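You operate a simulated robot arm through the tools that you are given. There is no shell and no other tool.

Carry out the task below with a simulated robot arm. There is one attempt and no reset: what you move stays moved.

JOB
Inflate the orange buoy into the green, then vent it flat.
Fine: never past the green; buoy air valve closed, vent knob back down. Where these are worked on the way, their far stop is far enough and under half their travel is too little: buoy air valve.

It is judged by the outcome, as a careful person would: the job done as asked, and still so three seconds after it is handed in. It fails if anything else is knocked over, pushed out of place, dropped, spilled or broken.

ROBOT AND FRAMES
A 6-joint arm with a two-finger parallel gripper, fixed in place. Base frame: the origin is at the foot of the arm, x ahead of it, y to its left, z up; the work surface is at about z = 0.86. Lengths are in m, angles in rad, forces in N, time in s.
With the tool pointing down near the work surface it reaches from about 0.36 to 0.76 m from the base axis. Its first joint turns from -1.152 to 1.152 rad. Payload 2.45 kg.
The TCP is the grasp point between the finger pads, 0.024 m short of the fingertips. In the tool frame z runs along the fingers and y along their closing line. The gripper opens to 0.068 m. The fingers are 0.017 m wide and 0.01 m thick; the gripper's body (0.04 by 0.07 m) begins 0.041 m behind the TCP.
Orientation is told as [roll, pitch, yaw] about the base's x, y, z axes, in that order, counted from this pose: with the fingers straight down and closing along the base's y, the tool's x points along the base's -x, its y along +y and its z along -z.

CONTROLS
- The arm moves only by the tool jog_arm. Its arguments are lists of equal length, an entry for each row: "travel": the shift along the base's x, y, z in units of 150 mm (1.0 is 150 mm), a list of three; "rotation": the turn, a rotation vector about the base's x, y, z in units of 120 degrees (1.0 is 120 degrees), a list of three; "grip": the opening in per cent of the stroke, from 0 (shut) to 100 (fully open). In form: {"travel": [[dx, dy, dz], ...], "rotation": [[wx, wy, wz], ...], "grip": [grip, ...]}. A call has 1 to 20 rows; each row is the pose to reach, as a shift and turn from the pose commanded when the call began. A call with a number of a shift or a turn outside -1 to 1 is refused whole. A row lasts 0.2 s, in which the tool goes at most 0.05 m and 0.15 rad; a call with a longer step from one row to the next is refused whole, and so is a gripper value outside its range. Where a pose cannot be reached the arm comes as near as it can. A force on the tool above 70 N (or 10 N above the force at the start of the call, whichever is more), or a blocked arm, ends the call early, and 0.2 s more pass. Each finger travels about 0.108 m/s and halts on what it meets, pressing with about 21 N; the grip force reading is that of the motor and also rises with nothing between the fingers. The clock runs only during rows and for 0.2 s after the last one: add rows that repeat a pose to give the fingers time. It gives the time, the measured TCP pose, the force on the tool (base axes), the opening and the grip force at its end, in the units of the frame above (readings bear some noise), with the torque about the TCP (base axes, N m) and any sound that the robot's microphone picked up.
- Cameras (640 x 400 px; columns grow to the right, rows downward): "scene" is fixed at [0.1331, 0.3942, 1.4471]; the picture's right is [-0.95, -0.31, 0.00], its down [-0.20, 0.61, -0.76] and it looks along [0.23, -0.73, -0.64] (base axes); focal length 360 px, centre (320, 200). "wrist" rides on the gripper at [0.084, 0.011, -0.075] in the tool frame; the picture's right is [-0.13, 0.99, 0.00], its down [-0.60, -0.08, -0.79] and it looks along [-0.79, -0.10, 0.61] (tool axes); focal length 251 px, centre (320, 200). There is no depth. A picture from a camera that has moved, and an enlarged one, comes with that camera's place and axes in the base frame and with its lens. The place of the scene camera against the robot may be out by one fixed shift of up to 0.018 m in any direction.
- grab_frame(camera): a new picture of that camera. No time passes.
- zoom(camera, box): a new picture of the part [left, top, right, bottom] of that camera's present view, enlarged. No time passes.
- sign_off(): hands the job in; it is judged then, once.

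Nothing tells you positions but the pictures and the camera data. Unless the task says otherwise, let go and move clear before handing in.

The tools are called after ">>>" as name(argument=value, ...) on one line, values as JSON. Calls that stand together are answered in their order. jog_arm: Moves the arm, as the interface text tells. Its arguments: {"type":"object","properties":{"travel":{"type":"array","items":{"type":"array","items":{"type":"number"}}},"rotation":{"type":"array","items":{"type":"array","items":{"type":"number"}}},"grip":{"type":"array","items":{"type":"number"}}},"required":["travel","rotation","grip"]} The other tools are called the same way: grab_frame (camera) takes a picture; zoom (camera, box) takes an enlarged picture of a part of a camera's view; sign_off () hands the job in.

At the start:

```text
time: 0.0
position: [0.429, 0.0804, 1.1906]
ee_rot: [0.002, 0.0, 0.0]
contact_force: [0.1, 0.2, 0.0]
wrist_torque: [0.01, 0.02, 0.0]
grip_width: 0.068
grasp_force: 0.0
```

scene: 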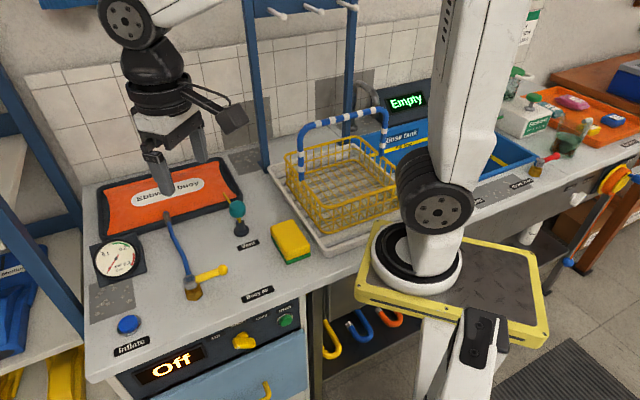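
wrist: 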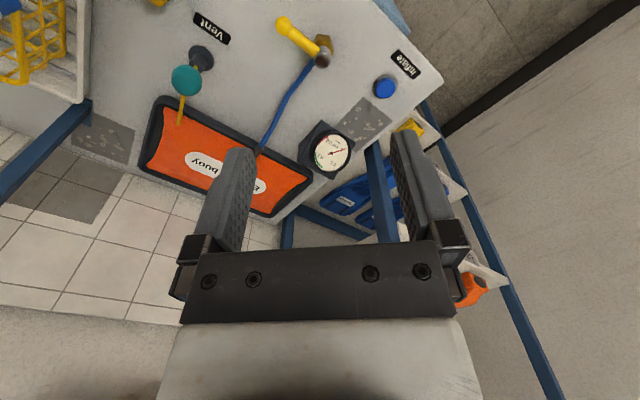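

I see the orange buoy with a gauge, a yellow-handled buoy air valve, a teal vent knob, a blue "Inflate" button and an "Off" panel below. I'll zoom in for detail before moving.

>>> zoom(camera="scene", box=[80, 150, 320, 300])

>>> zoom(camera="scene", box=[80, 260, 320, 400])

>>> zoom(camera="wrist", box=[140, 0, 460, 200])

>>> zoom(camera="scene", box=[85, 225, 155, 285])

```text
2.67 times, centred on (200, 225) of scene
camera zoom: at [0.1331, 0.3942, 1.4471], right [-0.95, -0.31, 0.0], down [-0.2, 0.61, -0.76], along [0.23, -0.73, -0.64], focal length 960 px, centre (640, 133)
```

zoom: 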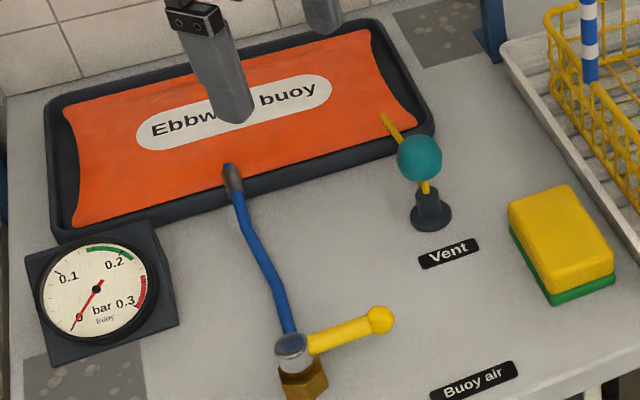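

```text
2.67 times, centred on (200, 330) of scene
camera zoom: at [0.1331, 0.3942, 1.4471], right [-0.95, -0.31, 0.0], down [-0.2, 0.61, -0.76], along [0.23, -0.73, -0.64], focal length 960 px, centre (640, -147)
```

zoom: 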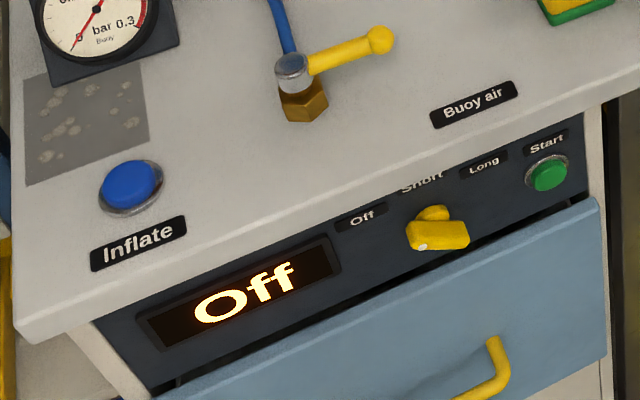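

```text
2.00 times, centred on (300, 100) of wrist
camera zoom: at [0.3444, 0.0905, 1.2642], right [0.13, 0.99, 0.0], down [0.6, -0.08, 0.79], along [0.79, -0.1, -0.61], focal length 503 px, centre (360, 400)
```

zoom: 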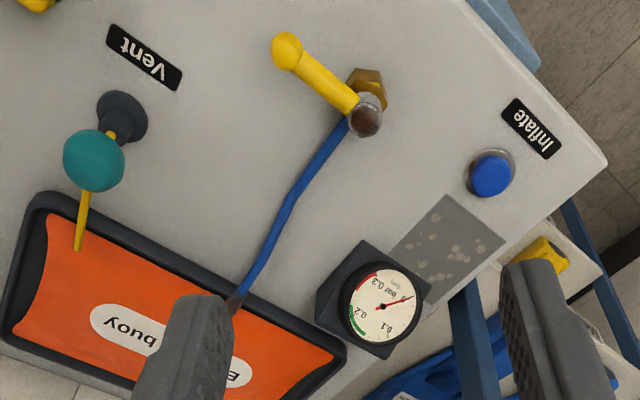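

```text
6.67 times, centred on (120, 255) of scene
camera zoom: at [0.1331, 0.3942, 1.4471], right [-0.95, -0.31, 0.0], down [-0.2, 0.61, -0.76], along [0.23, -0.73, -0.64], focal length 2401 px, centre (1653, -167)
```

zoom: 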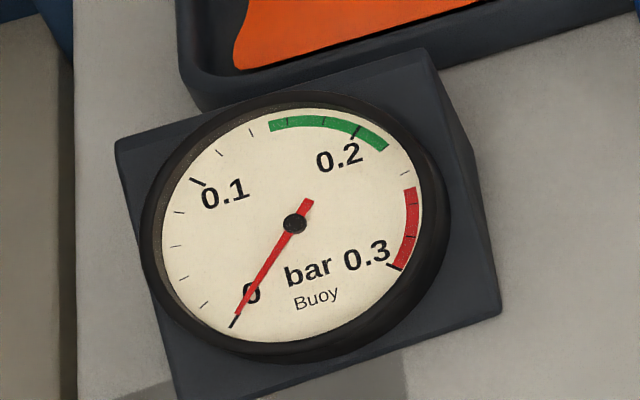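

The scene and wrist views agree. Roughly, the valve pivot is at (0.50, 0.07), its handle tip at (0.45, 0.03), the Inflate button at (0.565, 0.17) and the vent at (0.49, -0.11). I'll lower the arm for a closer look while staying well above everything.

>>> jog_arm(travel=[[0, 0, -0.3], [0, 0, -0.6], [0, 0, -0.9], [0, 0, -0.9]], rotation=[[0, 0, 0], [0, 0, 0], [0, 0, 0], [0, 0, 0]], grip=[100, 100, 100, 100])

>>> grab_frame(camera="wrist")

```text
time: 1.0
position: [0.4305, 0.0814, 1.0541]
ee_rot: [0.0, -0.002, 0.001]
contact_force: [0.6, 0.1, 0.0]
wrist_torque: [-0.02, 0.0, -0.01]
grip_width: 0.0679
grasp_force: 0.0
```

```text
taken
camera wrist: at [0.3464, 0.0921, 1.1285], right [0.13, 0.99, 0.0], down [0.6, -0.08, 0.79], along [0.79, -0.1, -0.61], focal length 251 px, centre (320, 200)
```

wrist: 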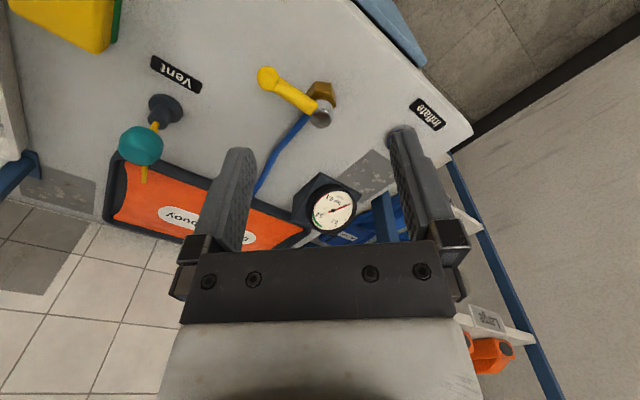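

I can see the valve, vent and gauge more closely. I'll zoom to measure them.

>>> zoom(camera="wrist", box=[240, 50, 400, 150])

>>> zoom(camera="wrist", box=[90, 70, 250, 190])

>>> zoom(camera="wrist", box=[280, 160, 380, 240])

>>> zoom(camera="scene", box=[170, 170, 290, 310])

```text
4.00 times, centred on (320, 100) of wrist
camera zoom: at [0.3464, 0.0921, 1.1285], right [0.13, 0.99, 0.0], down [0.6, -0.08, 0.79], along [0.79, -0.1, -0.61], focal length 1006 px, centre (320, 600)
```

zoom: 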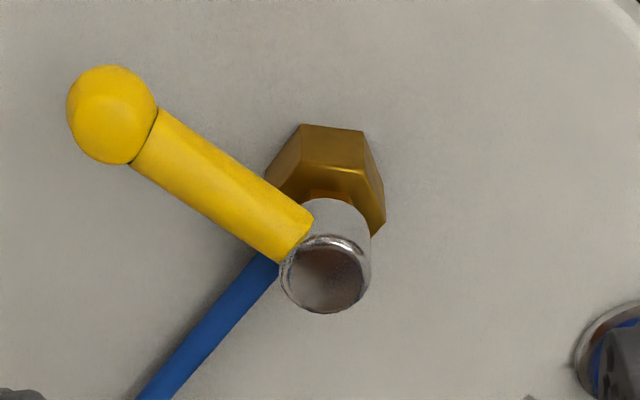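

```text
3.33 times, centred on (170, 130) of wrist
camera zoom: at [0.3464, 0.0921, 1.1285], right [0.13, 0.99, 0.0], down [0.6, -0.08, 0.79], along [0.79, -0.1, -0.61], focal length 838 px, centre (820, 433)
```

zoom: 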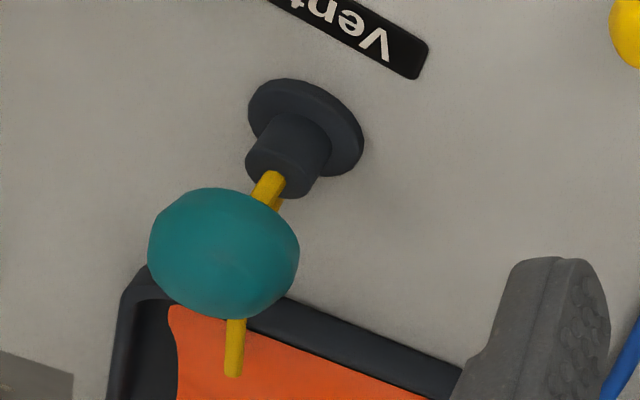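

```text
5.00 times, centred on (330, 200) of wrist
camera zoom: at [0.3464, 0.0921, 1.1285], right [0.13, 0.99, 0.0], down [0.6, -0.08, 0.79], along [0.79, -0.1, -0.61], focal length 1257 px, centre (270, 200)
```

zoom: 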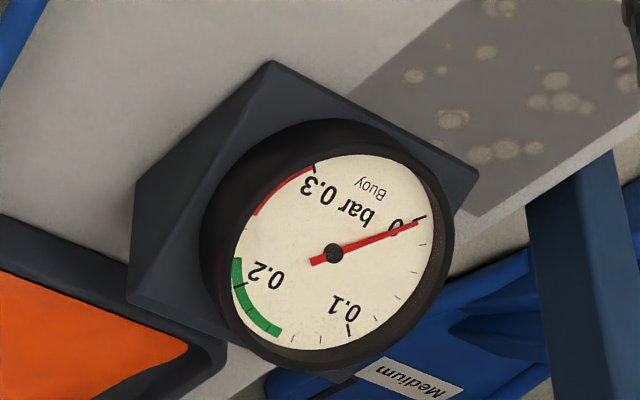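

```text
2.86 times, centred on (230, 240) of scene
camera zoom: at [0.1331, 0.3942, 1.4471], right [-0.95, -0.31, 0.0], down [-0.2, 0.61, -0.76], along [0.23, -0.73, -0.64], focal length 1029 px, centre (577, 86)
```

zoom: 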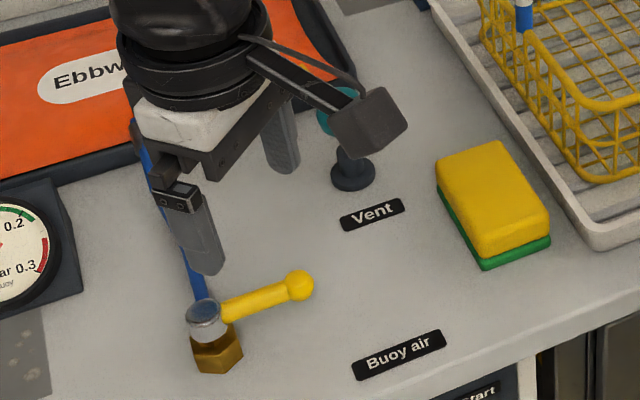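

The valve cap is at about (0.494, 0.074, 0.913) and its handle ball at about (0.455, 0.031, 0.90), so the handle is perpendicular to the hose, which I read as closed. Next I'll turn the gripper across the handle and move above its middle.

>>> jog_arm(travel=[[0.05, -0.035, 0], [0.1, -0.07, 0], [0.15, -0.105, 0], [0.2, -0.14, -0.1], [0.25, -0.175, -0.2], [0.282, -0.209, -0.4], [0.282, -0.209, -0.4]], rotation=[[0, 0, 0.0667], [0, 0, 0.1333], [0, 0, 0.2], [0, 0, 0.2667], [0, 0, 0.3333], [0, 0, 0.4], [0, 0, 0.4]], grip=[100, 100, 100, 100, 80, 60, 60])

>>> grab_frame(camera="wrist")

>>> grab_frame(camera="scene")

```text
time: 2.6
position: [0.4719, 0.0467, 0.9944]
ee_rot: [0.0, 0.0, 0.839]
contact_force: [-0.1, -0.4, 0.1]
wrist_torque: [0.01, 0.05, -0.02]
grip_width: 0.041
grasp_force: 0.1
```

```text
taken
camera wrist: at [0.4079, -0.0083, 1.0684], right [-0.65, 0.76, 0.0], down [0.46, 0.4, 0.79], along [0.6, 0.52, -0.61], focal length 251 px, centre (320, 200)
```

wrist: 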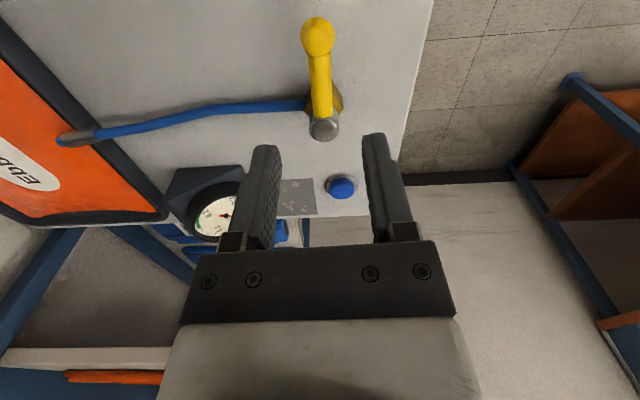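

```text
taken
```

scene: 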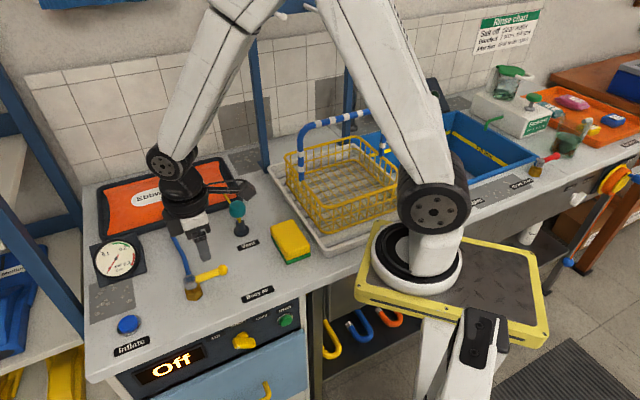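

The handle lies centred between the fingers, running through the TCP column. I'll descend to straddle it loosely.

>>> jog_arm(travel=[[0, 0, -0.2], [0, 0, -0.4], [0, 0, -0.6], [0, 0, -0.6]], rotation=[[0, 0, 0], [0, 0, 0], [0, 0, 0], [0, 0, 0]], grip=[60, 60, 60, 60])

>>> grab_frame(camera="wrist")

>>> zoom(camera="scene", box=[130, 200, 270, 310])

```text
time: 3.6
position: [0.4712, 0.0482, 0.9026]
ee_rot: [0.002, 0.0, 0.838]
contact_force: [-0.6, -0.5, 0.1]
wrist_torque: [-0.01, 0.04, 0.02]
grip_width: 0.0407
grasp_force: 0.0
```

```text
taken
camera wrist: at [0.4069, -0.0072, 0.9779], right [-0.65, 0.76, 0.0], down [0.46, 0.4, 0.79], along [0.6, 0.52, -0.61], focal length 251 px, centre (320, 200)
```

wrist: 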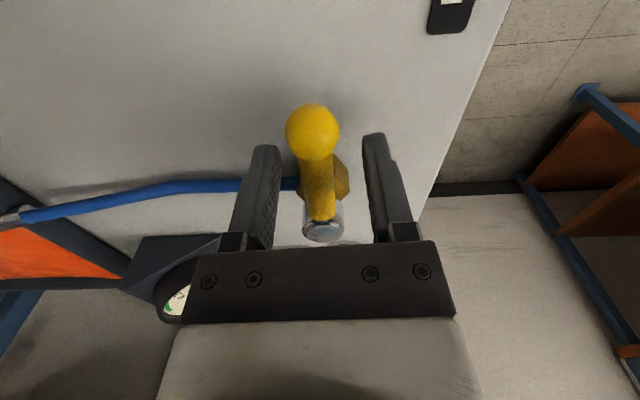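

```text
3.64 times, centred on (200, 255) of scene
camera zoom: at [0.1331, 0.3942, 1.4471], right [-0.95, -0.31, 0.0], down [-0.2, 0.61, -0.76], along [0.23, -0.73, -0.64], focal length 1310 px, centre (756, 0)
```

zoom: 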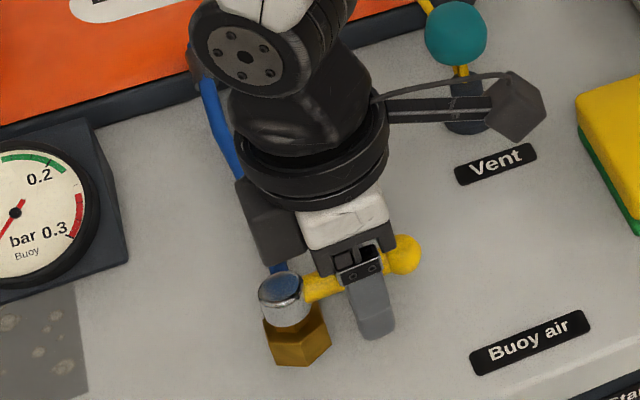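

The fingers straddle the handle cleanly. I'll narrow the gap and test a small counter-clockwise turn toward the hose, watching the force.

>>> jog_arm(travel=[[0, 0, 0], [0, 0, 0], [0.025, -0.0199, 0], [0.0527, -0.0357, 0], [0.0527, -0.0357, 0]], rotation=[[0, 0, 0], [0, 0, 0], [0, 0, 0.0716], [0, 0, 0.1432], [0, 0, 0.1432]], grip=[40, 26, 26, 26, 26])

>>> grab_frame(camera="wrist")

>>> zoom(camera="scene", box=[130, 200, 270, 310])

```text
time: 4.8
position: [0.4767, 0.0447, 0.903]
ee_rot: [0.004, 0.001, 1.14]
contact_force: [-13.3, 25.5, -3.4]
wrist_torque: [0.03, 0.05, -0.54]
grip_width: 0.0358
grasp_force: 11.7
```

```text
taken
camera wrist: at [0.4325, -0.0286, 0.978], right [-0.85, 0.53, 0.0], down [0.33, 0.52, 0.79], along [0.42, 0.67, -0.61], focal length 251 px, centre (320, 200)
```

wrist: 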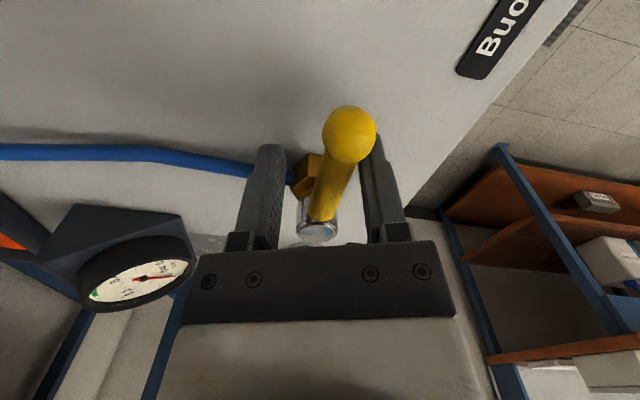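

```text
3.64 times, centred on (200, 255) of scene
camera zoom: at [0.1327, 0.3949, 1.447], right [-0.95, -0.31, 0.0], down [-0.2, 0.61, -0.77], along [0.23, -0.73, -0.64], focal length 1310 px, centre (756, 0)
```

zoom: 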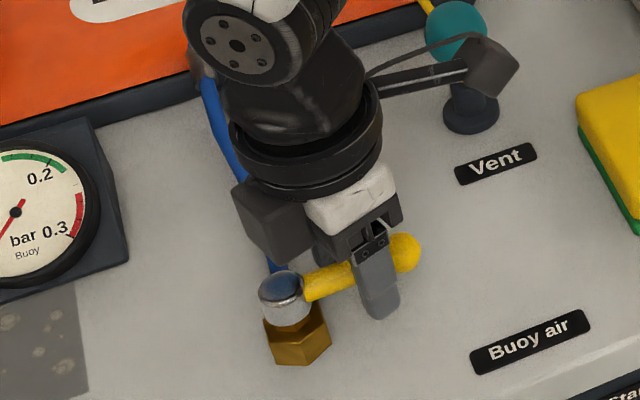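

The counter-clockwise push met a firm stop: about 29 N and the handle did not move. I'll back off and try a small clockwise turn instead.

>>> jog_arm(travel=[[-0.0277, 0.0158, 0], [-0.0527, 0.0357, 0], [-0.0527, 0.0357, 0], [-0.0744, 0.059, 0], [-0.092, 0.0857, 0], [-0.092, 0.0857, 0]], rotation=[[0, 0, -0.0716], [0, 0, -0.1432], [0, 0, -0.1432], [0, 0, -0.2148], [0, 0, -0.2864], [0, 0, -0.2864]], grip=[40, 26, 26, 26, 26, 26])

>>> grab_frame(camera="wrist")

>>> zoom(camera="scene", box=[80, 200, 270, 310])

```text
time: 6.2
position: [0.4655, 0.0557, 0.9048]
ee_rot: [0.001, 0.001, 0.536]
contact_force: [2.1, -1.1, 0.5]
wrist_torque: [0.02, 0.02, 0.0]
grip_width: 0.0191
grasp_force: 1.1
```

```text
taken
camera wrist: at [0.3876, 0.0222, 0.9788], right [-0.4, 0.92, 0.0], down [0.56, 0.24, 0.79], along [0.73, 0.31, -0.61], focal length 251 px, centre (320, 200)
```

wrist: 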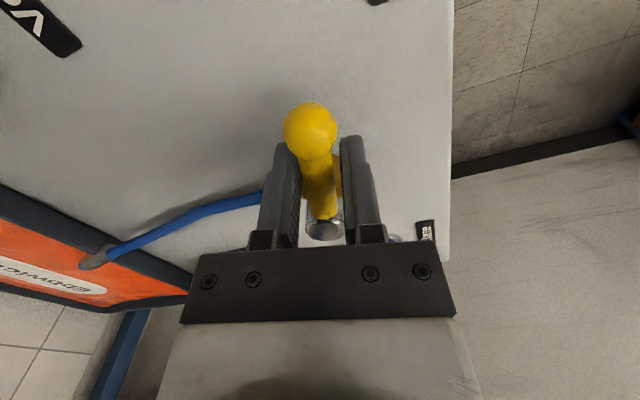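

```text
3.37 times, centred on (175, 255) of scene
camera zoom: at [0.1331, 0.3941, 1.4472], right [-0.95, -0.31, 0.0], down [-0.2, 0.61, -0.76], along [0.23, -0.73, -0.64], focal length 1213 px, centre (808, 15)
```

zoom: 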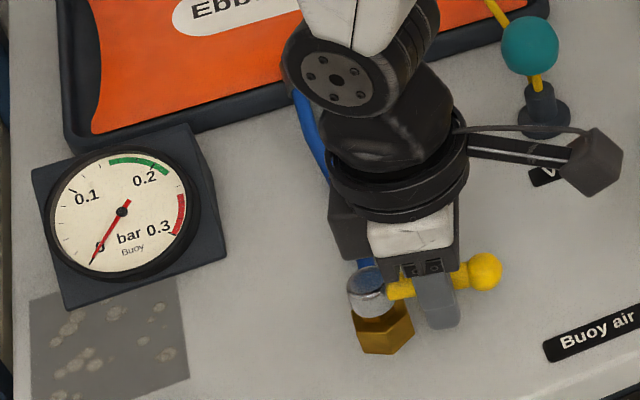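

The handle follows clockwise with little force, so that is the opening direction. I'll continue part-way and check the gauge in case air flows already.

>>> jog_arm(travel=[[-0.0138, 0.0287, 0], [-0.0231, 0.0591, 0], [-0.0278, 0.0907, 0], [-0.0277, 0.1225, 0]], rotation=[[0, 0, -0.0716], [0, 0, -0.1432], [0, 0, -0.2148], [0, 0, -0.2864]], grip=[26, 26, 26, 26])

>>> grab_frame(camera="wrist")

>>> zoom(camera="scene", box=[80, 200, 270, 310])

```text
time: 7.2
position: [0.4613, 0.0753, 0.9047]
ee_rot: [0.001, 0.0, -0.066]
contact_force: [-0.3, -1.3, -0.2]
wrist_torque: [0.03, 0.06, 0.0]
grip_width: 0.019
grasp_force: 1.5
```

```text
taken
camera wrist: at [0.3781, 0.0907, 0.9787], right [0.19, 0.98, 0.0], down [0.6, -0.12, 0.79], along [0.78, -0.15, -0.61], focal length 251 px, centre (320, 200)
```

wrist: 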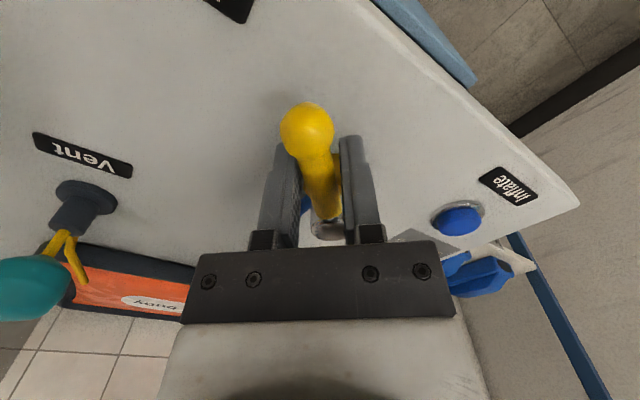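

```text
3.37 times, centred on (175, 255) of scene
camera zoom: at [0.1331, 0.3941, 1.4472], right [-0.95, -0.31, 0.0], down [-0.2, 0.61, -0.76], along [0.23, -0.73, -0.64], focal length 1213 px, centre (808, 15)
```

zoom: 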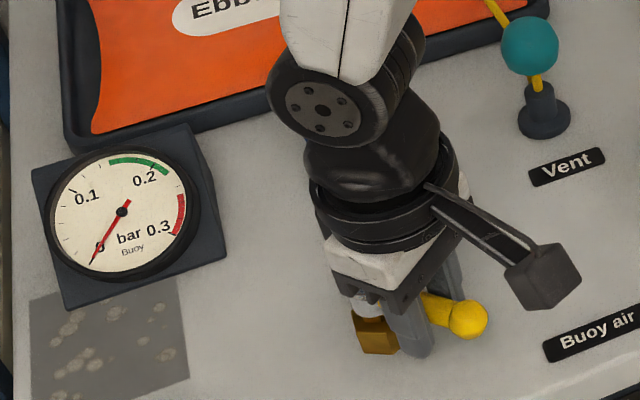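

The handle is about 45° round, the gauge is still at 0 and the forces are small. I'll continue to the far stop.

>>> jog_arm(travel=[[0.0048, 0.0316, 0], [0.0142, 0.062, 0], [0.0282, 0.0906, 0], [0.0462, 0.117, 0], [0.068, 0.1402, 0], [0.068, 0.1402, 0]], rotation=[[0, 0, -0.0716], [0, 0, -0.1432], [0, 0, -0.2148], [0, 0, -0.2864], [0, 0, -0.358], [0, 0, -0.358]], grip=[26, 26, 26, 26, 26, 26])

>>> grab_frame(camera="wrist")

>>> zoom(camera="scene", box=[80, 200, 270, 310])

```text
time: 8.6
position: [0.4697, 0.0946, 0.9041]
ee_rot: [-0.003, 0.002, -0.813]
contact_force: [-11.1, 0.0, 8.3]
wrist_torque: [-0.17, -0.16, 0.85]
grip_width: 0.0199
grasp_force: 37.0
```

```text
taken
camera wrist: at [0.4204, 0.1628, 0.9792], right [0.81, 0.59, 0.0], down [0.36, -0.49, 0.79], along [0.46, -0.64, -0.61], focal length 251 px, centre (320, 200)
```

wrist: 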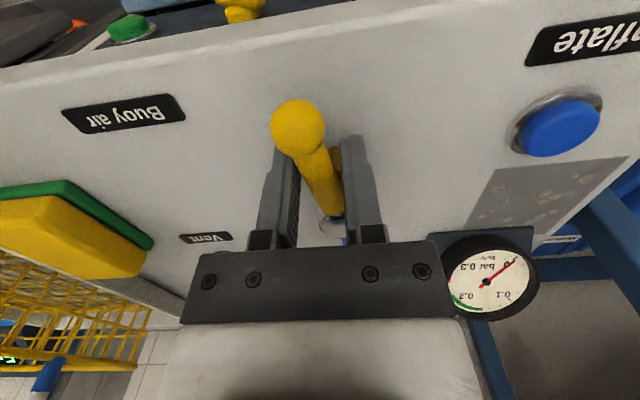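

```text
3.37 times, centred on (175, 255) of scene
camera zoom: at [0.1326, 0.3941, 1.4472], right [-0.95, -0.31, 0.0], down [-0.2, 0.61, -0.76], along [0.23, -0.73, -0.64], focal length 1213 px, centre (808, 15)
```

zoom: 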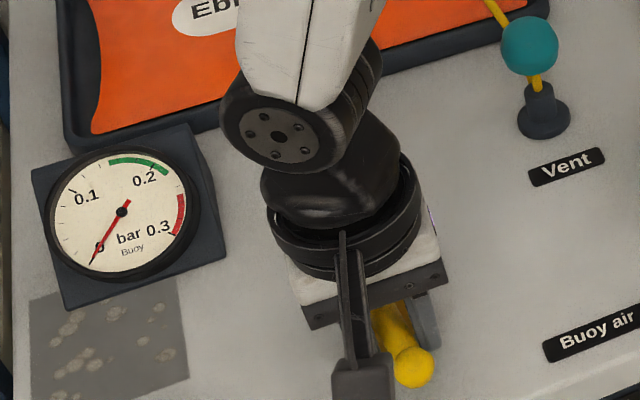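

The handle is at its far stop, turned about 88°, and the gauge still reads 0. I'll unload, open the fingers and lift straight up.

>>> jog_arm(travel=[[-0.0218, -0.0232, 0], [-0.0218, -0.0232, 0], [-0.0218, -0.0232, 0.25], [-0.0218, -0.0232, 0.5], [-0.0218, -0.0232, 0.75], [-0.0218, -0.0232, 0.75]], rotation=[[0, 0, 0.0716], [0, 0, 0.0716], [0, 0, 0.0716], [0, 0, 0.0716], [0, 0, 0.0716], [0, 0, 0.0716]], grip=[50, 60, 60, 60, 60, 60])

>>> grab_frame(camera="wrist")

>>> grab_frame(camera="scene")

```text
time: 10.0
position: [0.4677, 0.0923, 1.0188]
ee_rot: [0.002, -0.001, -0.662]
contact_force: [-0.2, -0.3, 0.3]
wrist_torque: [0.0, 0.01, 0.02]
grip_width: 0.0407
grasp_force: 0.2
```

```text
taken
camera wrist: at [0.4089, 0.1523, 1.0932], right [0.71, 0.7, 0.0], down [0.43, -0.43, 0.79], along [0.56, -0.56, -0.61], focal length 251 px, centre (320, 200)
```

wrist: 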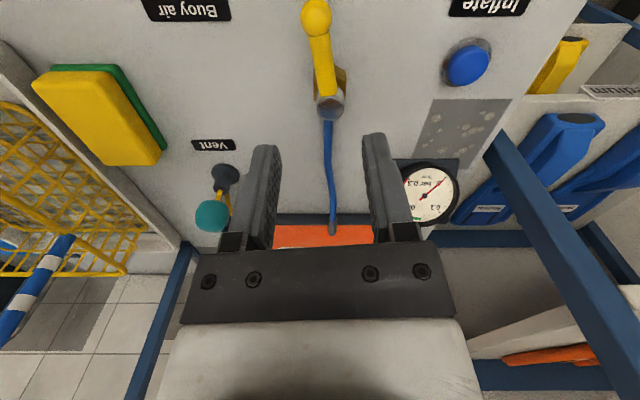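

```text
taken
```

scene: 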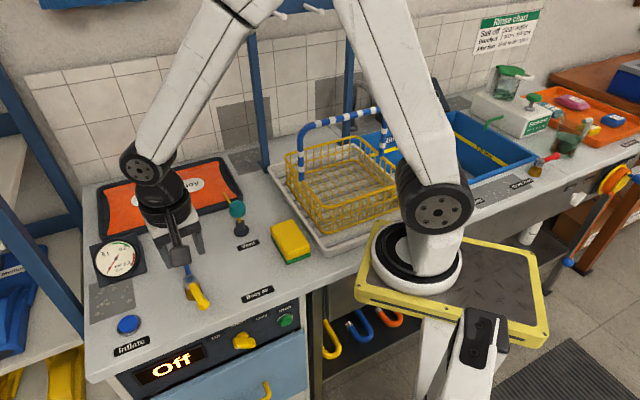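

The valve is open, with its handle in line with the hose, and the gauge is still at 0. Before going to the Inflate button at about (0.568, 0.170), I'll check the blue rack beside the table for clearance.

>>> zoom(camera="scene", box=[0, 180, 200, 400])

>>> zoom(camera="wrist", box=[400, 0, 640, 240])

```text
1.82 times, centred on (100, 290) of scene
camera zoom: at [0.1331, 0.3942, 1.4471], right [-0.95, -0.31, 0.0], down [-0.2, 0.61, -0.76], along [0.23, -0.73, -0.64], focal length 655 px, centre (720, 36)
```

zoom: 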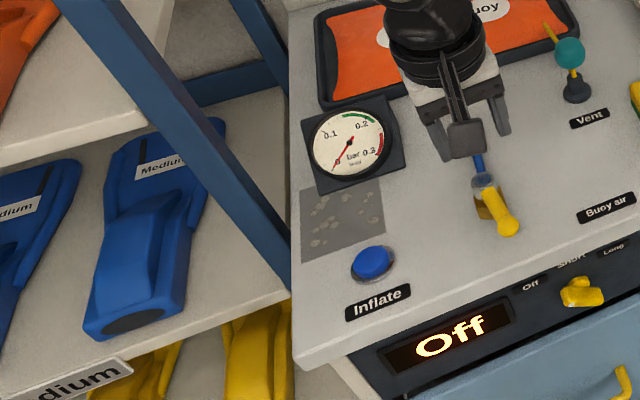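

```text
1.67 times, centred on (520, 120) of wrist
camera zoom: at [0.4089, 0.1523, 1.0932], right [0.71, 0.7, 0.0], down [0.43, -0.43, 0.79], along [0.56, -0.56, -0.61], focal length 419 px, centre (-13, 333)
```

zoom: 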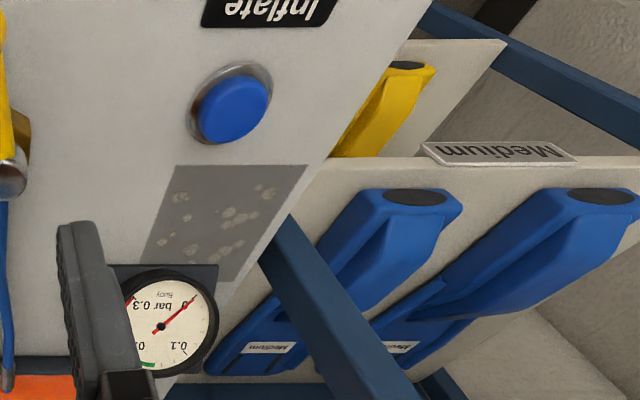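

A vertical rack post stands at about (0.73, 0.17), which leaves plenty of room around the button. I'll move above the button with fingers closed and the tool turned so the wrist camera can also see the gauge while pressing.

>>> jog_arm(travel=[[0.083, 0.065, 0], [0.166, 0.129, 0], [0.25, 0.194, 0], [0.333, 0.258, 0], [0.416, 0.323, 0], [0.5, 0.388, 0], [0.583, 0.452, 0], [0.666, 0.517, -0.1], [0.666, 0.517, -0.1]], rotation=[[0, 0, -0.0647], [0, 0, -0.1294], [0, 0, -0.1941], [0, 0, -0.2588], [0, 0, -0.3234], [0, 0, -0.3881], [0, 0, -0.4528], [0, 0, -0.5175], [0, 0, -0.5175]], grip=[60, 60, 40, 20, 0, 0, 0, 0, 0])

>>> grab_frame(camera="wrist")

>>> grab_frame(camera="scene")

```text
time: 12.0
position: [0.5671, 0.171, 1.0024]
ee_rot: [0.0, 0.0, -1.748]
contact_force: [0.3, 0.2, 0.7]
wrist_torque: [0.03, -0.01, 0.0]
grip_width: 0.0
grasp_force: 20.4
```

```text
taken
camera wrist: at [0.5933, 0.2509, 1.0763], right [0.95, -0.3, 0.0], down [-0.18, -0.58, 0.79], along [-0.24, -0.76, -0.61], focal length 251 px, centre (320, 200)
```

wrist: 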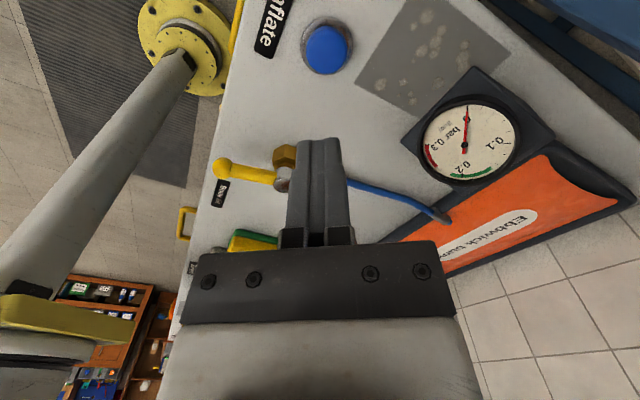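

```text
taken
```

scene: 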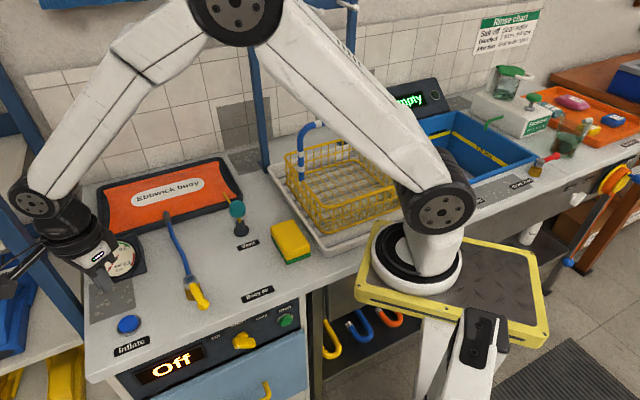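

The gauge is visible in the wrist view while the closed fingers sit over the button, now at about (0.571, 0.172). I'll descend to just above it.

>>> jog_arm(travel=[[0.01, 0.007, -0.17], [0.02, 0.013, -0.35], [0.02, 0.013, -0.52], [0.02, 0.013, -0.52]], rotation=[[0, 0, 0], [0, 0, 0], [0, 0, 0], [0, 0, 0]], grip=[0, 0, 0, 0])

>>> grab_frame(camera="wrist")

>>> zoom(camera="scene", box=[40, 220, 220, 360])

```text
time: 13.0
position: [0.5699, 0.1725, 0.925]
ee_rot: [-0.001, 0.0, -1.745]
contact_force: [0.0, 0.1, 0.4]
wrist_torque: [0.01, -0.02, 0.01]
grip_width: 0.0
grasp_force: 20.7
```

```text
taken
camera wrist: at [0.5951, 0.2523, 0.9987], right [0.95, -0.3, 0.0], down [-0.18, -0.58, 0.79], along [-0.24, -0.76, -0.61], focal length 251 px, centre (320, 200)
```

wrist: 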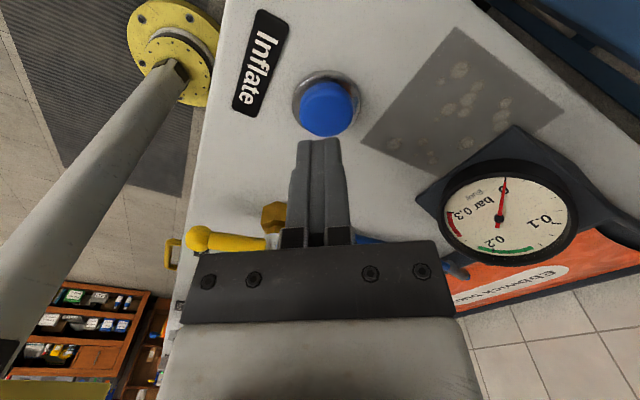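

```text
2.86 times, centred on (130, 290) of scene
camera zoom: at [0.1331, 0.3942, 1.4471], right [-0.95, -0.31, 0.0], down [-0.2, 0.61, -0.76], along [0.23, -0.73, -0.64], focal length 1029 px, centre (863, -57)
```

zoom: 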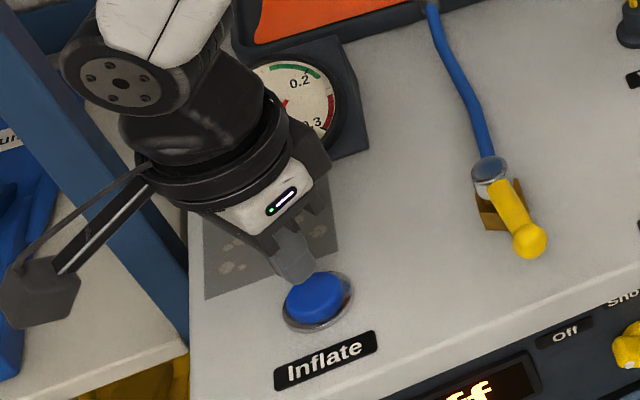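

The button dome is directly under the fingertips and the gauge is at 0. I'll come down in small steps to find contact.

>>> jog_arm(travel=[[0, 0, -0.05], [0, 0, -0.1]], rotation=[[0, 0, 0], [0, 0, 0]], grip=[0, 0])

>>> zoom(camera="wrist", box=[260, 60, 600, 280])

```text
time: 13.6
position: [0.5702, 0.1716, 0.9102]
ee_rot: [-0.001, -0.002, -1.746]
contact_force: [1.0, 0.1, -0.1]
wrist_torque: [-0.01, -0.03, -0.04]
grip_width: 0.0
grasp_force: 21.0
```

```text
1.82 times, centred on (430, 170) of wrist
camera zoom: at [0.5955, 0.252, 0.9842], right [0.95, -0.3, 0.0], down [-0.18, -0.58, 0.79], along [-0.24, -0.76, -0.61], focal length 457 px, centre (120, 254)
```

zoom: 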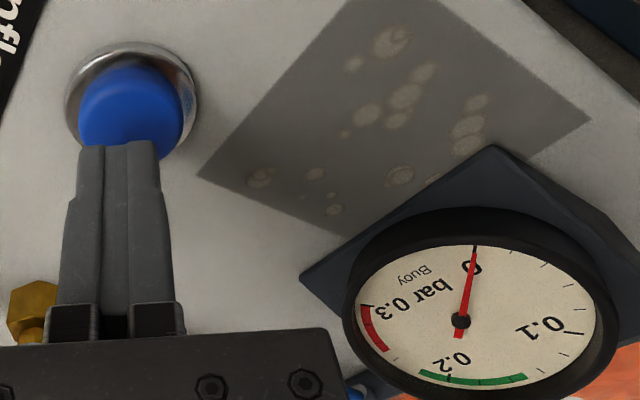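

The ring centre looks a few millimetres further out, at about (0.574, 0.175). I'll correct that and keep stepping down.

>>> jog_arm(travel=[[0.02, 0.017, 0], [0.02, 0.017, -0.03]], rotation=[[0, 0, 0], [0, 0, 0]], grip=[0, 0])

>>> zoom(camera="wrist", box=[260, 60, 600, 280])

```text
time: 14.2
position: [0.5734, 0.1737, 0.9051]
ee_rot: [-0.001, -0.001, -1.744]
contact_force: [0.6, -0.1, 0.1]
wrist_torque: [0.0, -0.03, -0.03]
grip_width: 0.0
grasp_force: 21.0
```

```text
1.82 times, centred on (430, 170) of wrist
camera zoom: at [0.5993, 0.2548, 0.9799], right [0.95, -0.3, 0.0], down [-0.18, -0.58, 0.79], along [-0.24, -0.76, -0.61], focal length 457 px, centre (120, 254)
```

zoom: 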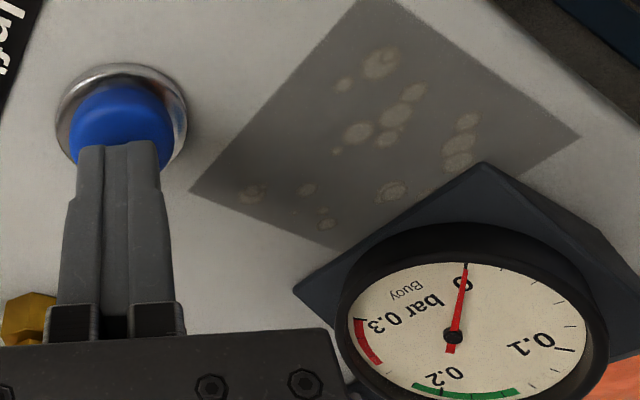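

Tips are at about 0.881 with no contact yet. I'll take another 3 mm.

>>> jog_arm(travel=[[0, 0, -0.02]], rotation=[[0, 0, 0]], grip=[0])

>>> zoom(camera="wrist", box=[260, 60, 600, 280])

```text
time: 14.6
position: [0.5745, 0.1749, 0.9014]
ee_rot: [0.0, -0.002, -1.746]
contact_force: [0.1, 0.2, -0.3]
wrist_torque: [-0.03, 0.04, 0.03]
grip_width: 0.0
grasp_force: 20.8
```

```text
1.82 times, centred on (430, 170) of wrist
camera zoom: at [0.5994, 0.2546, 0.9767], right [0.95, -0.3, 0.0], down [-0.18, -0.58, 0.79], along [-0.24, -0.76, -0.61], focal length 457 px, centre (120, 254)
```

zoom: 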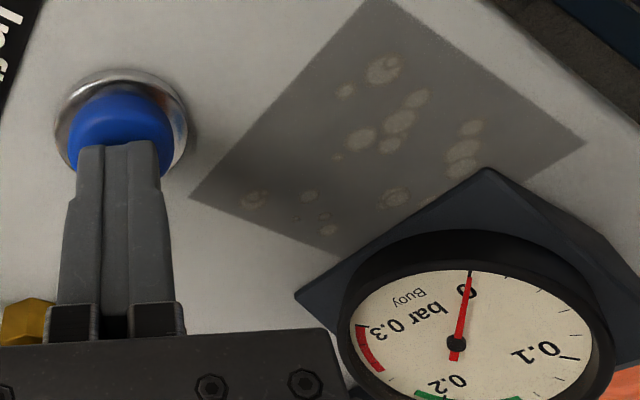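

Still no contact. I'll continue 3 mm at a time, watching force and gauge.

>>> jog_arm(travel=[[0, 0, -0.02]], rotation=[[0, 0, 0]], grip=[0])

>>> zoom(camera="wrist", box=[270, 80, 610, 300])

```text
time: 15.0
position: [0.5739, 0.175, 0.8983]
ee_rot: [0.002, 0.0, -1.746]
contact_force: [-0.4, 0.6, 0.4]
wrist_torque: [0.01, -0.02, -0.02]
grip_width: 0.0002
grasp_force: 21.2
```

```text
1.82 times, centred on (440, 190) of wrist
camera zoom: at [0.5994, 0.2548, 0.9738], right [0.95, -0.3, 0.0], down [-0.18, -0.58, 0.79], along [-0.24, -0.76, -0.61], focal length 457 px, centre (102, 218)
```

zoom: 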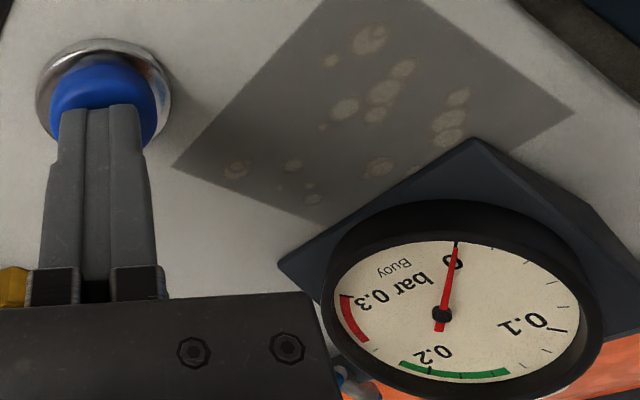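

No contact yet at a tip height of about 0.874. One more small step.

>>> jog_arm(travel=[[0, 0, -0.02]], rotation=[[0, 0, 0]], grip=[0])

>>> zoom(camera="wrist", box=[270, 80, 610, 300])

```text
time: 15.4
position: [0.5736, 0.1739, 0.8972]
ee_rot: [0.001, 0.0, -1.744]
contact_force: [-1.1, 0.7, 0.0]
wrist_torque: [0.04, -0.03, -0.01]
grip_width: 0.0
grasp_force: 20.6
```

```text
1.82 times, centred on (440, 190) of wrist
camera zoom: at [0.5989, 0.2546, 0.9711], right [0.95, -0.3, 0.0], down [-0.18, -0.58, 0.79], along [-0.24, -0.76, -0.61], focal length 457 px, centre (102, 218)
```

zoom: 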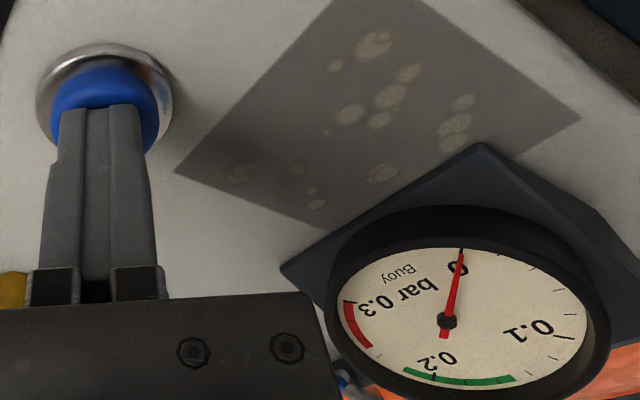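

Still free. I'll go down 2 mm more.

>>> jog_arm(travel=[[0, 0, -0.015]], rotation=[[0, 0, 0]], grip=[0])

>>> zoom(camera="wrist", box=[270, 80, 610, 300])

```text
time: 15.8
position: [0.5731, 0.174, 0.8952]
ee_rot: [-0.002, 0.001, -1.744]
contact_force: [0.1, -0.3, 1.9]
wrist_torque: [0.0, -0.03, -0.03]
grip_width: 0.0001
grasp_force: 20.8
```

```text
1.82 times, centred on (440, 190) of wrist
camera zoom: at [0.5986, 0.2546, 0.9692], right [0.95, -0.3, 0.0], down [-0.18, -0.58, 0.79], along [-0.24, -0.76, -0.61], focal length 457 px, centre (102, 218)
```

zoom: 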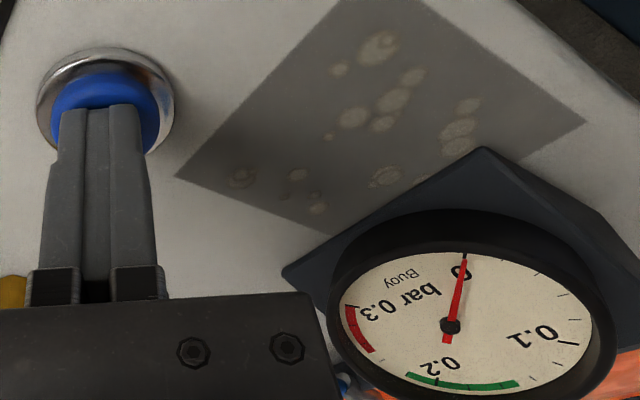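

Contact: 1.9 N upward on the fingertips. I'll press a little further and check the gauge right away.

>>> jog_arm(travel=[[0, 0, -0.01]], rotation=[[0, 0, 0]], grip=[0])

>>> zoom(camera="wrist", box=[270, 80, 610, 300])

```text
time: 16.2
position: [0.5738, 0.1753, 0.8942]
ee_rot: [-0.002, 0.0, -1.744]
contact_force: [-1.6, -0.1, 2.9]
wrist_torque: [0.01, 0.03, -0.01]
grip_width: 0.0001
grasp_force: 21.1
heard: click
```

```text
1.82 times, centred on (440, 190) of wrist
camera zoom: at [0.5986, 0.2546, 0.9674], right [0.95, -0.3, 0.0], down [-0.18, -0.58, 0.79], along [-0.24, -0.76, -0.61], focal length 457 px, centre (102, 218)
```

zoom: 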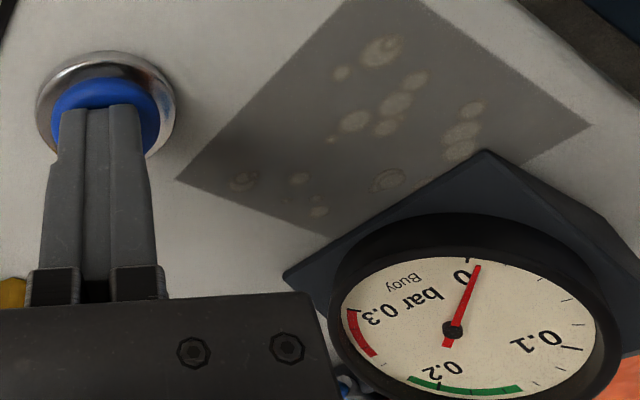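

A click, and the needle has just started to rise. I'll hold for one short row to gauge the rate.

>>> jog_arm(travel=[[0, 0, 0]], rotation=[[0, 0, 0]], grip=[0])

>>> zoom(camera="wrist", box=[270, 80, 610, 300])

```text
time: 16.6
position: [0.5735, 0.1741, 0.8937]
ee_rot: [-0.001, 0.0, -1.745]
contact_force: [-0.8, -0.8, 2.4]
wrist_torque: [-0.02, 0.03, 0.0]
grip_width: 0.0003
grasp_force: 20.8
```

```text
1.82 times, centred on (440, 190) of wrist
camera zoom: at [0.5986, 0.2546, 0.9674], right [0.95, -0.3, 0.0], down [-0.18, -0.58, 0.79], along [-0.24, -0.76, -0.61], focal length 457 px, centre (102, 218)
```

zoom: 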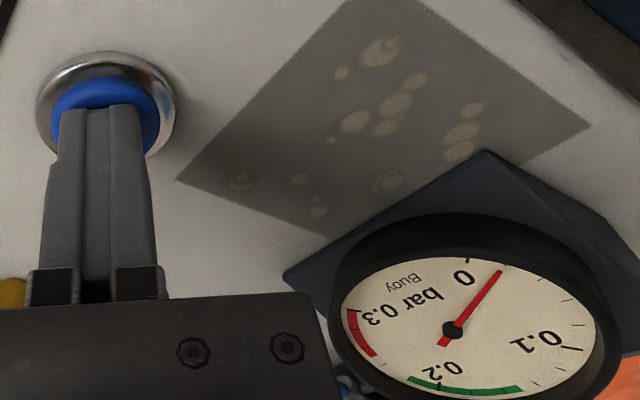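

The needle is near 0.012 bar, rising at roughly 0.02–0.03 bar/s. I'll hold for about a second more and re-measure.

>>> jog_arm(travel=[[0, 0, 0], [0, 0, 0], [0, 0, 0], [0, 0, 0]], rotation=[[0, 0, 0], [0, 0, 0], [0, 0, 0], [0, 0, 0]], grip=[0, 0, 0, 0])

>>> zoom(camera="wrist", box=[420, 170, 620, 310])

```text
time: 17.6
position: [0.572, 0.1745, 0.8918]
ee_rot: [0.0, 0.001, -1.746]
contact_force: [-0.9, -0.6, 2.5]
wrist_torque: [0.04, 0.01, 0.01]
grip_width: 0.0
grasp_force: 20.8
```

```text
2.86 times, centred on (520, 240) of wrist
camera zoom: at [0.5987, 0.2546, 0.9674], right [0.95, -0.3, 0.0], down [-0.18, -0.58, 0.79], along [-0.24, -0.76, -0.61], focal length 718 px, centre (-251, 86)
```

zoom: 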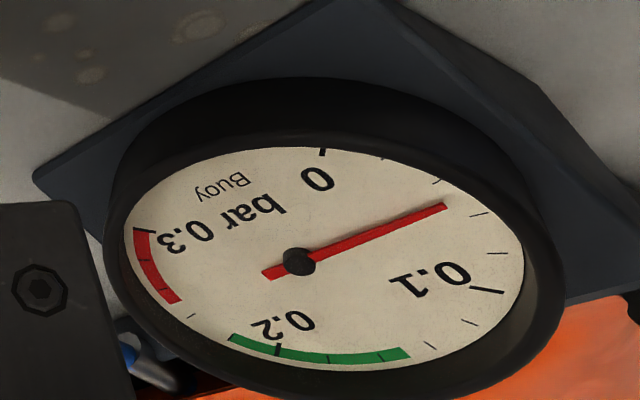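

The needle is at about 0.052 bar, so the rate is about 0.04 bar/s. Green spans roughly 0.15–0.217. I'll hold about 1.6 s more, which should give about 0.115.

>>> jog_arm(travel=[[0, 0, 0], [0, 0, 0], [0, 0, 0], [0, 0, 0], [0, 0, 0], [0, 0, 0], [0, 0, 0]], rotation=[[0, 0, 0], [0, 0, 0], [0, 0, 0], [0, 0, 0], [0, 0, 0], [0, 0, 0], [0, 0, 0]], grip=[0, 0, 0, 0, 0, 0, 0])

>>> zoom(camera="wrist", box=[420, 170, 620, 310])

```text
time: 19.2
position: [0.5731, 0.1732, 0.8943]
ee_rot: [0.001, 0.0, -1.745]
contact_force: [-0.5, -0.8, 2.7]
wrist_torque: [-0.02, 0.0, 0.0]
grip_width: 0.0
grasp_force: 21.0
```

```text
2.86 times, centred on (520, 240) of wrist
camera zoom: at [0.5987, 0.2546, 0.9674], right [0.95, -0.3, 0.0], down [-0.18, -0.58, 0.79], along [-0.24, -0.76, -0.61], focal length 718 px, centre (-251, 86)
```

zoom: 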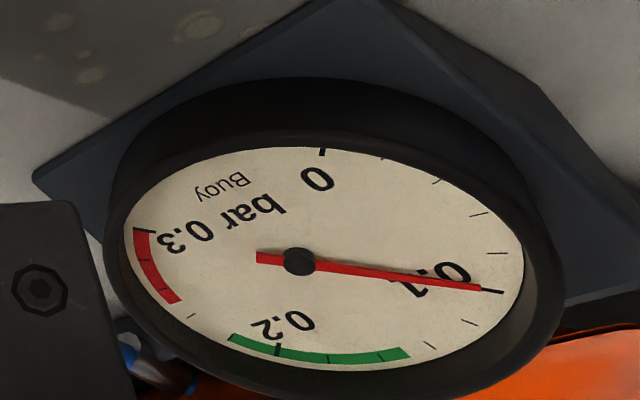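

The needle is at about 0.099 and the rate has dropped to about 0.03 bar/s. I'll hold roughly another 1.8 s, expecting about 0.15.

>>> jog_arm(travel=[[0, 0, 0], [0, 0, 0], [0, 0, 0], [0, 0, 0], [0, 0, 0], [0, 0, 0], [0, 0, 0], [0, 0, 0]], rotation=[[0, 0, 0], [0, 0, 0], [0, 0, 0], [0, 0, 0], [0, 0, 0], [0, 0, 0], [0, 0, 0], [0, 0, 0]], grip=[0, 0, 0, 0, 0, 0, 0, 0])

>>> zoom(camera="wrist", box=[420, 170, 620, 310])

```text
time: 21.0
position: [0.5728, 0.1733, 0.8913]
ee_rot: [0.0, 0.001, -1.744]
contact_force: [0.1, 0.0, 1.8]
wrist_torque: [0.01, -0.03, 0.01]
grip_width: 0.0001
grasp_force: 20.6
```

```text
2.86 times, centred on (520, 240) of wrist
camera zoom: at [0.5987, 0.2546, 0.9674], right [0.95, -0.3, 0.0], down [-0.18, -0.58, 0.79], along [-0.24, -0.76, -0.61], focal length 718 px, centre (-251, 86)
```

zoom: 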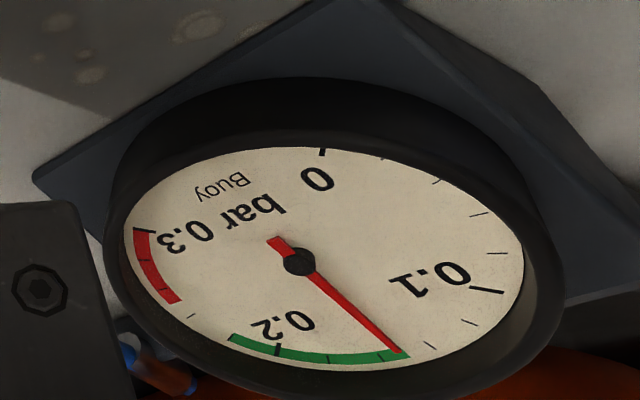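

The needle is at about 0.152, just touching green. I'll hold about 0.6 s more in this call, then lift off.

>>> jog_arm(travel=[[0, 0, 0], [0, 0, 0]], rotation=[[0, 0, 0], [0, 0, 0]], grip=[0, 0])

>>> zoom(camera="wrist", box=[420, 170, 620, 310])

```text
time: 21.6
position: [0.5727, 0.1757, 0.8933]
ee_rot: [0.0, -0.001, -1.745]
contact_force: [0.7, -0.1, 2.8]
wrist_torque: [0.04, 0.0, 0.02]
grip_width: 0.0
grasp_force: 21.1
```

```text
2.86 times, centred on (520, 240) of wrist
camera zoom: at [0.5987, 0.2546, 0.9674], right [0.95, -0.3, 0.0], down [-0.18, -0.58, 0.79], along [-0.24, -0.76, -0.61], focal length 718 px, centre (-251, 86)
```

zoom: 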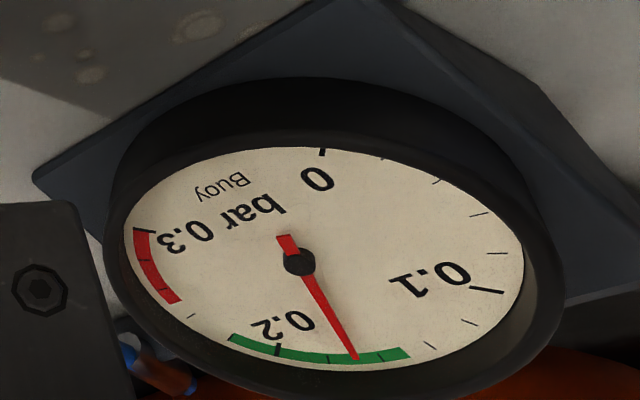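

The needle is at about 0.17, well inside green. I'll release the button now.

>>> jog_arm(travel=[[0, 0, 0.15], [0, 0, 0.3]], rotation=[[0, 0, 0], [0, 0, 0]], grip=[0, 0])

>>> grab_frame(camera="wrist")

>>> zoom(camera="wrist", box=[400, 100, 620, 260])

```text
time: 22.2
position: [0.5729, 0.173, 0.9359]
ee_rot: [-0.001, 0.0, -1.744]
contact_force: [-0.1, -0.2, 0.1]
wrist_torque: [0.02, 0.01, -0.01]
grip_width: 0.0001
grasp_force: 20.9
```

```text
taken
camera wrist: at [0.5984, 0.2538, 1.011], right [0.95, -0.3, 0.0], down [-0.18, -0.58, 0.79], along [-0.24, -0.76, -0.61], focal length 251 px, centre (320, 200)
```

wrist: 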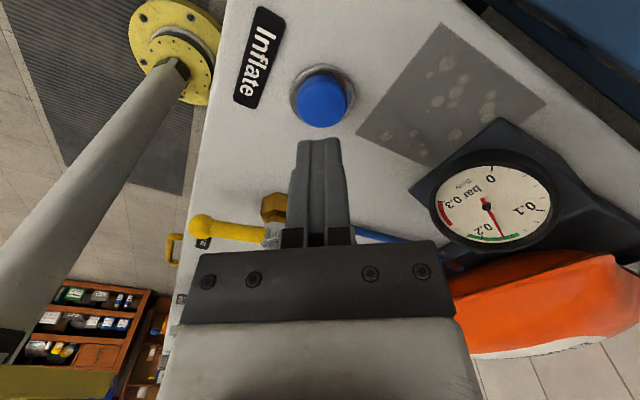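

```text
2.50 times, centred on (510, 180) of wrist
camera zoom: at [0.5984, 0.2538, 1.011], right [0.95, -0.3, 0.0], down [-0.18, -0.58, 0.79], along [-0.24, -0.76, -0.61], focal length 629 px, centre (-155, 250)
```

zoom: 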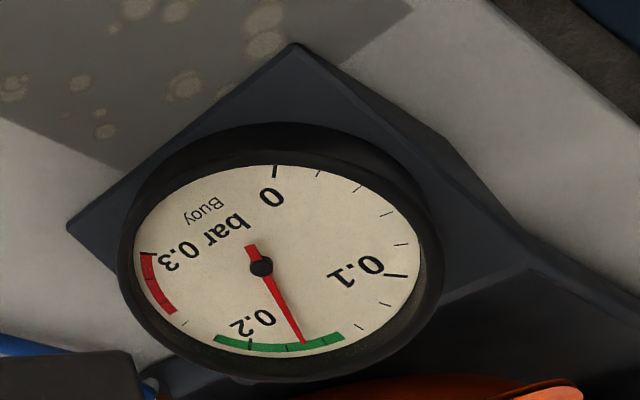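

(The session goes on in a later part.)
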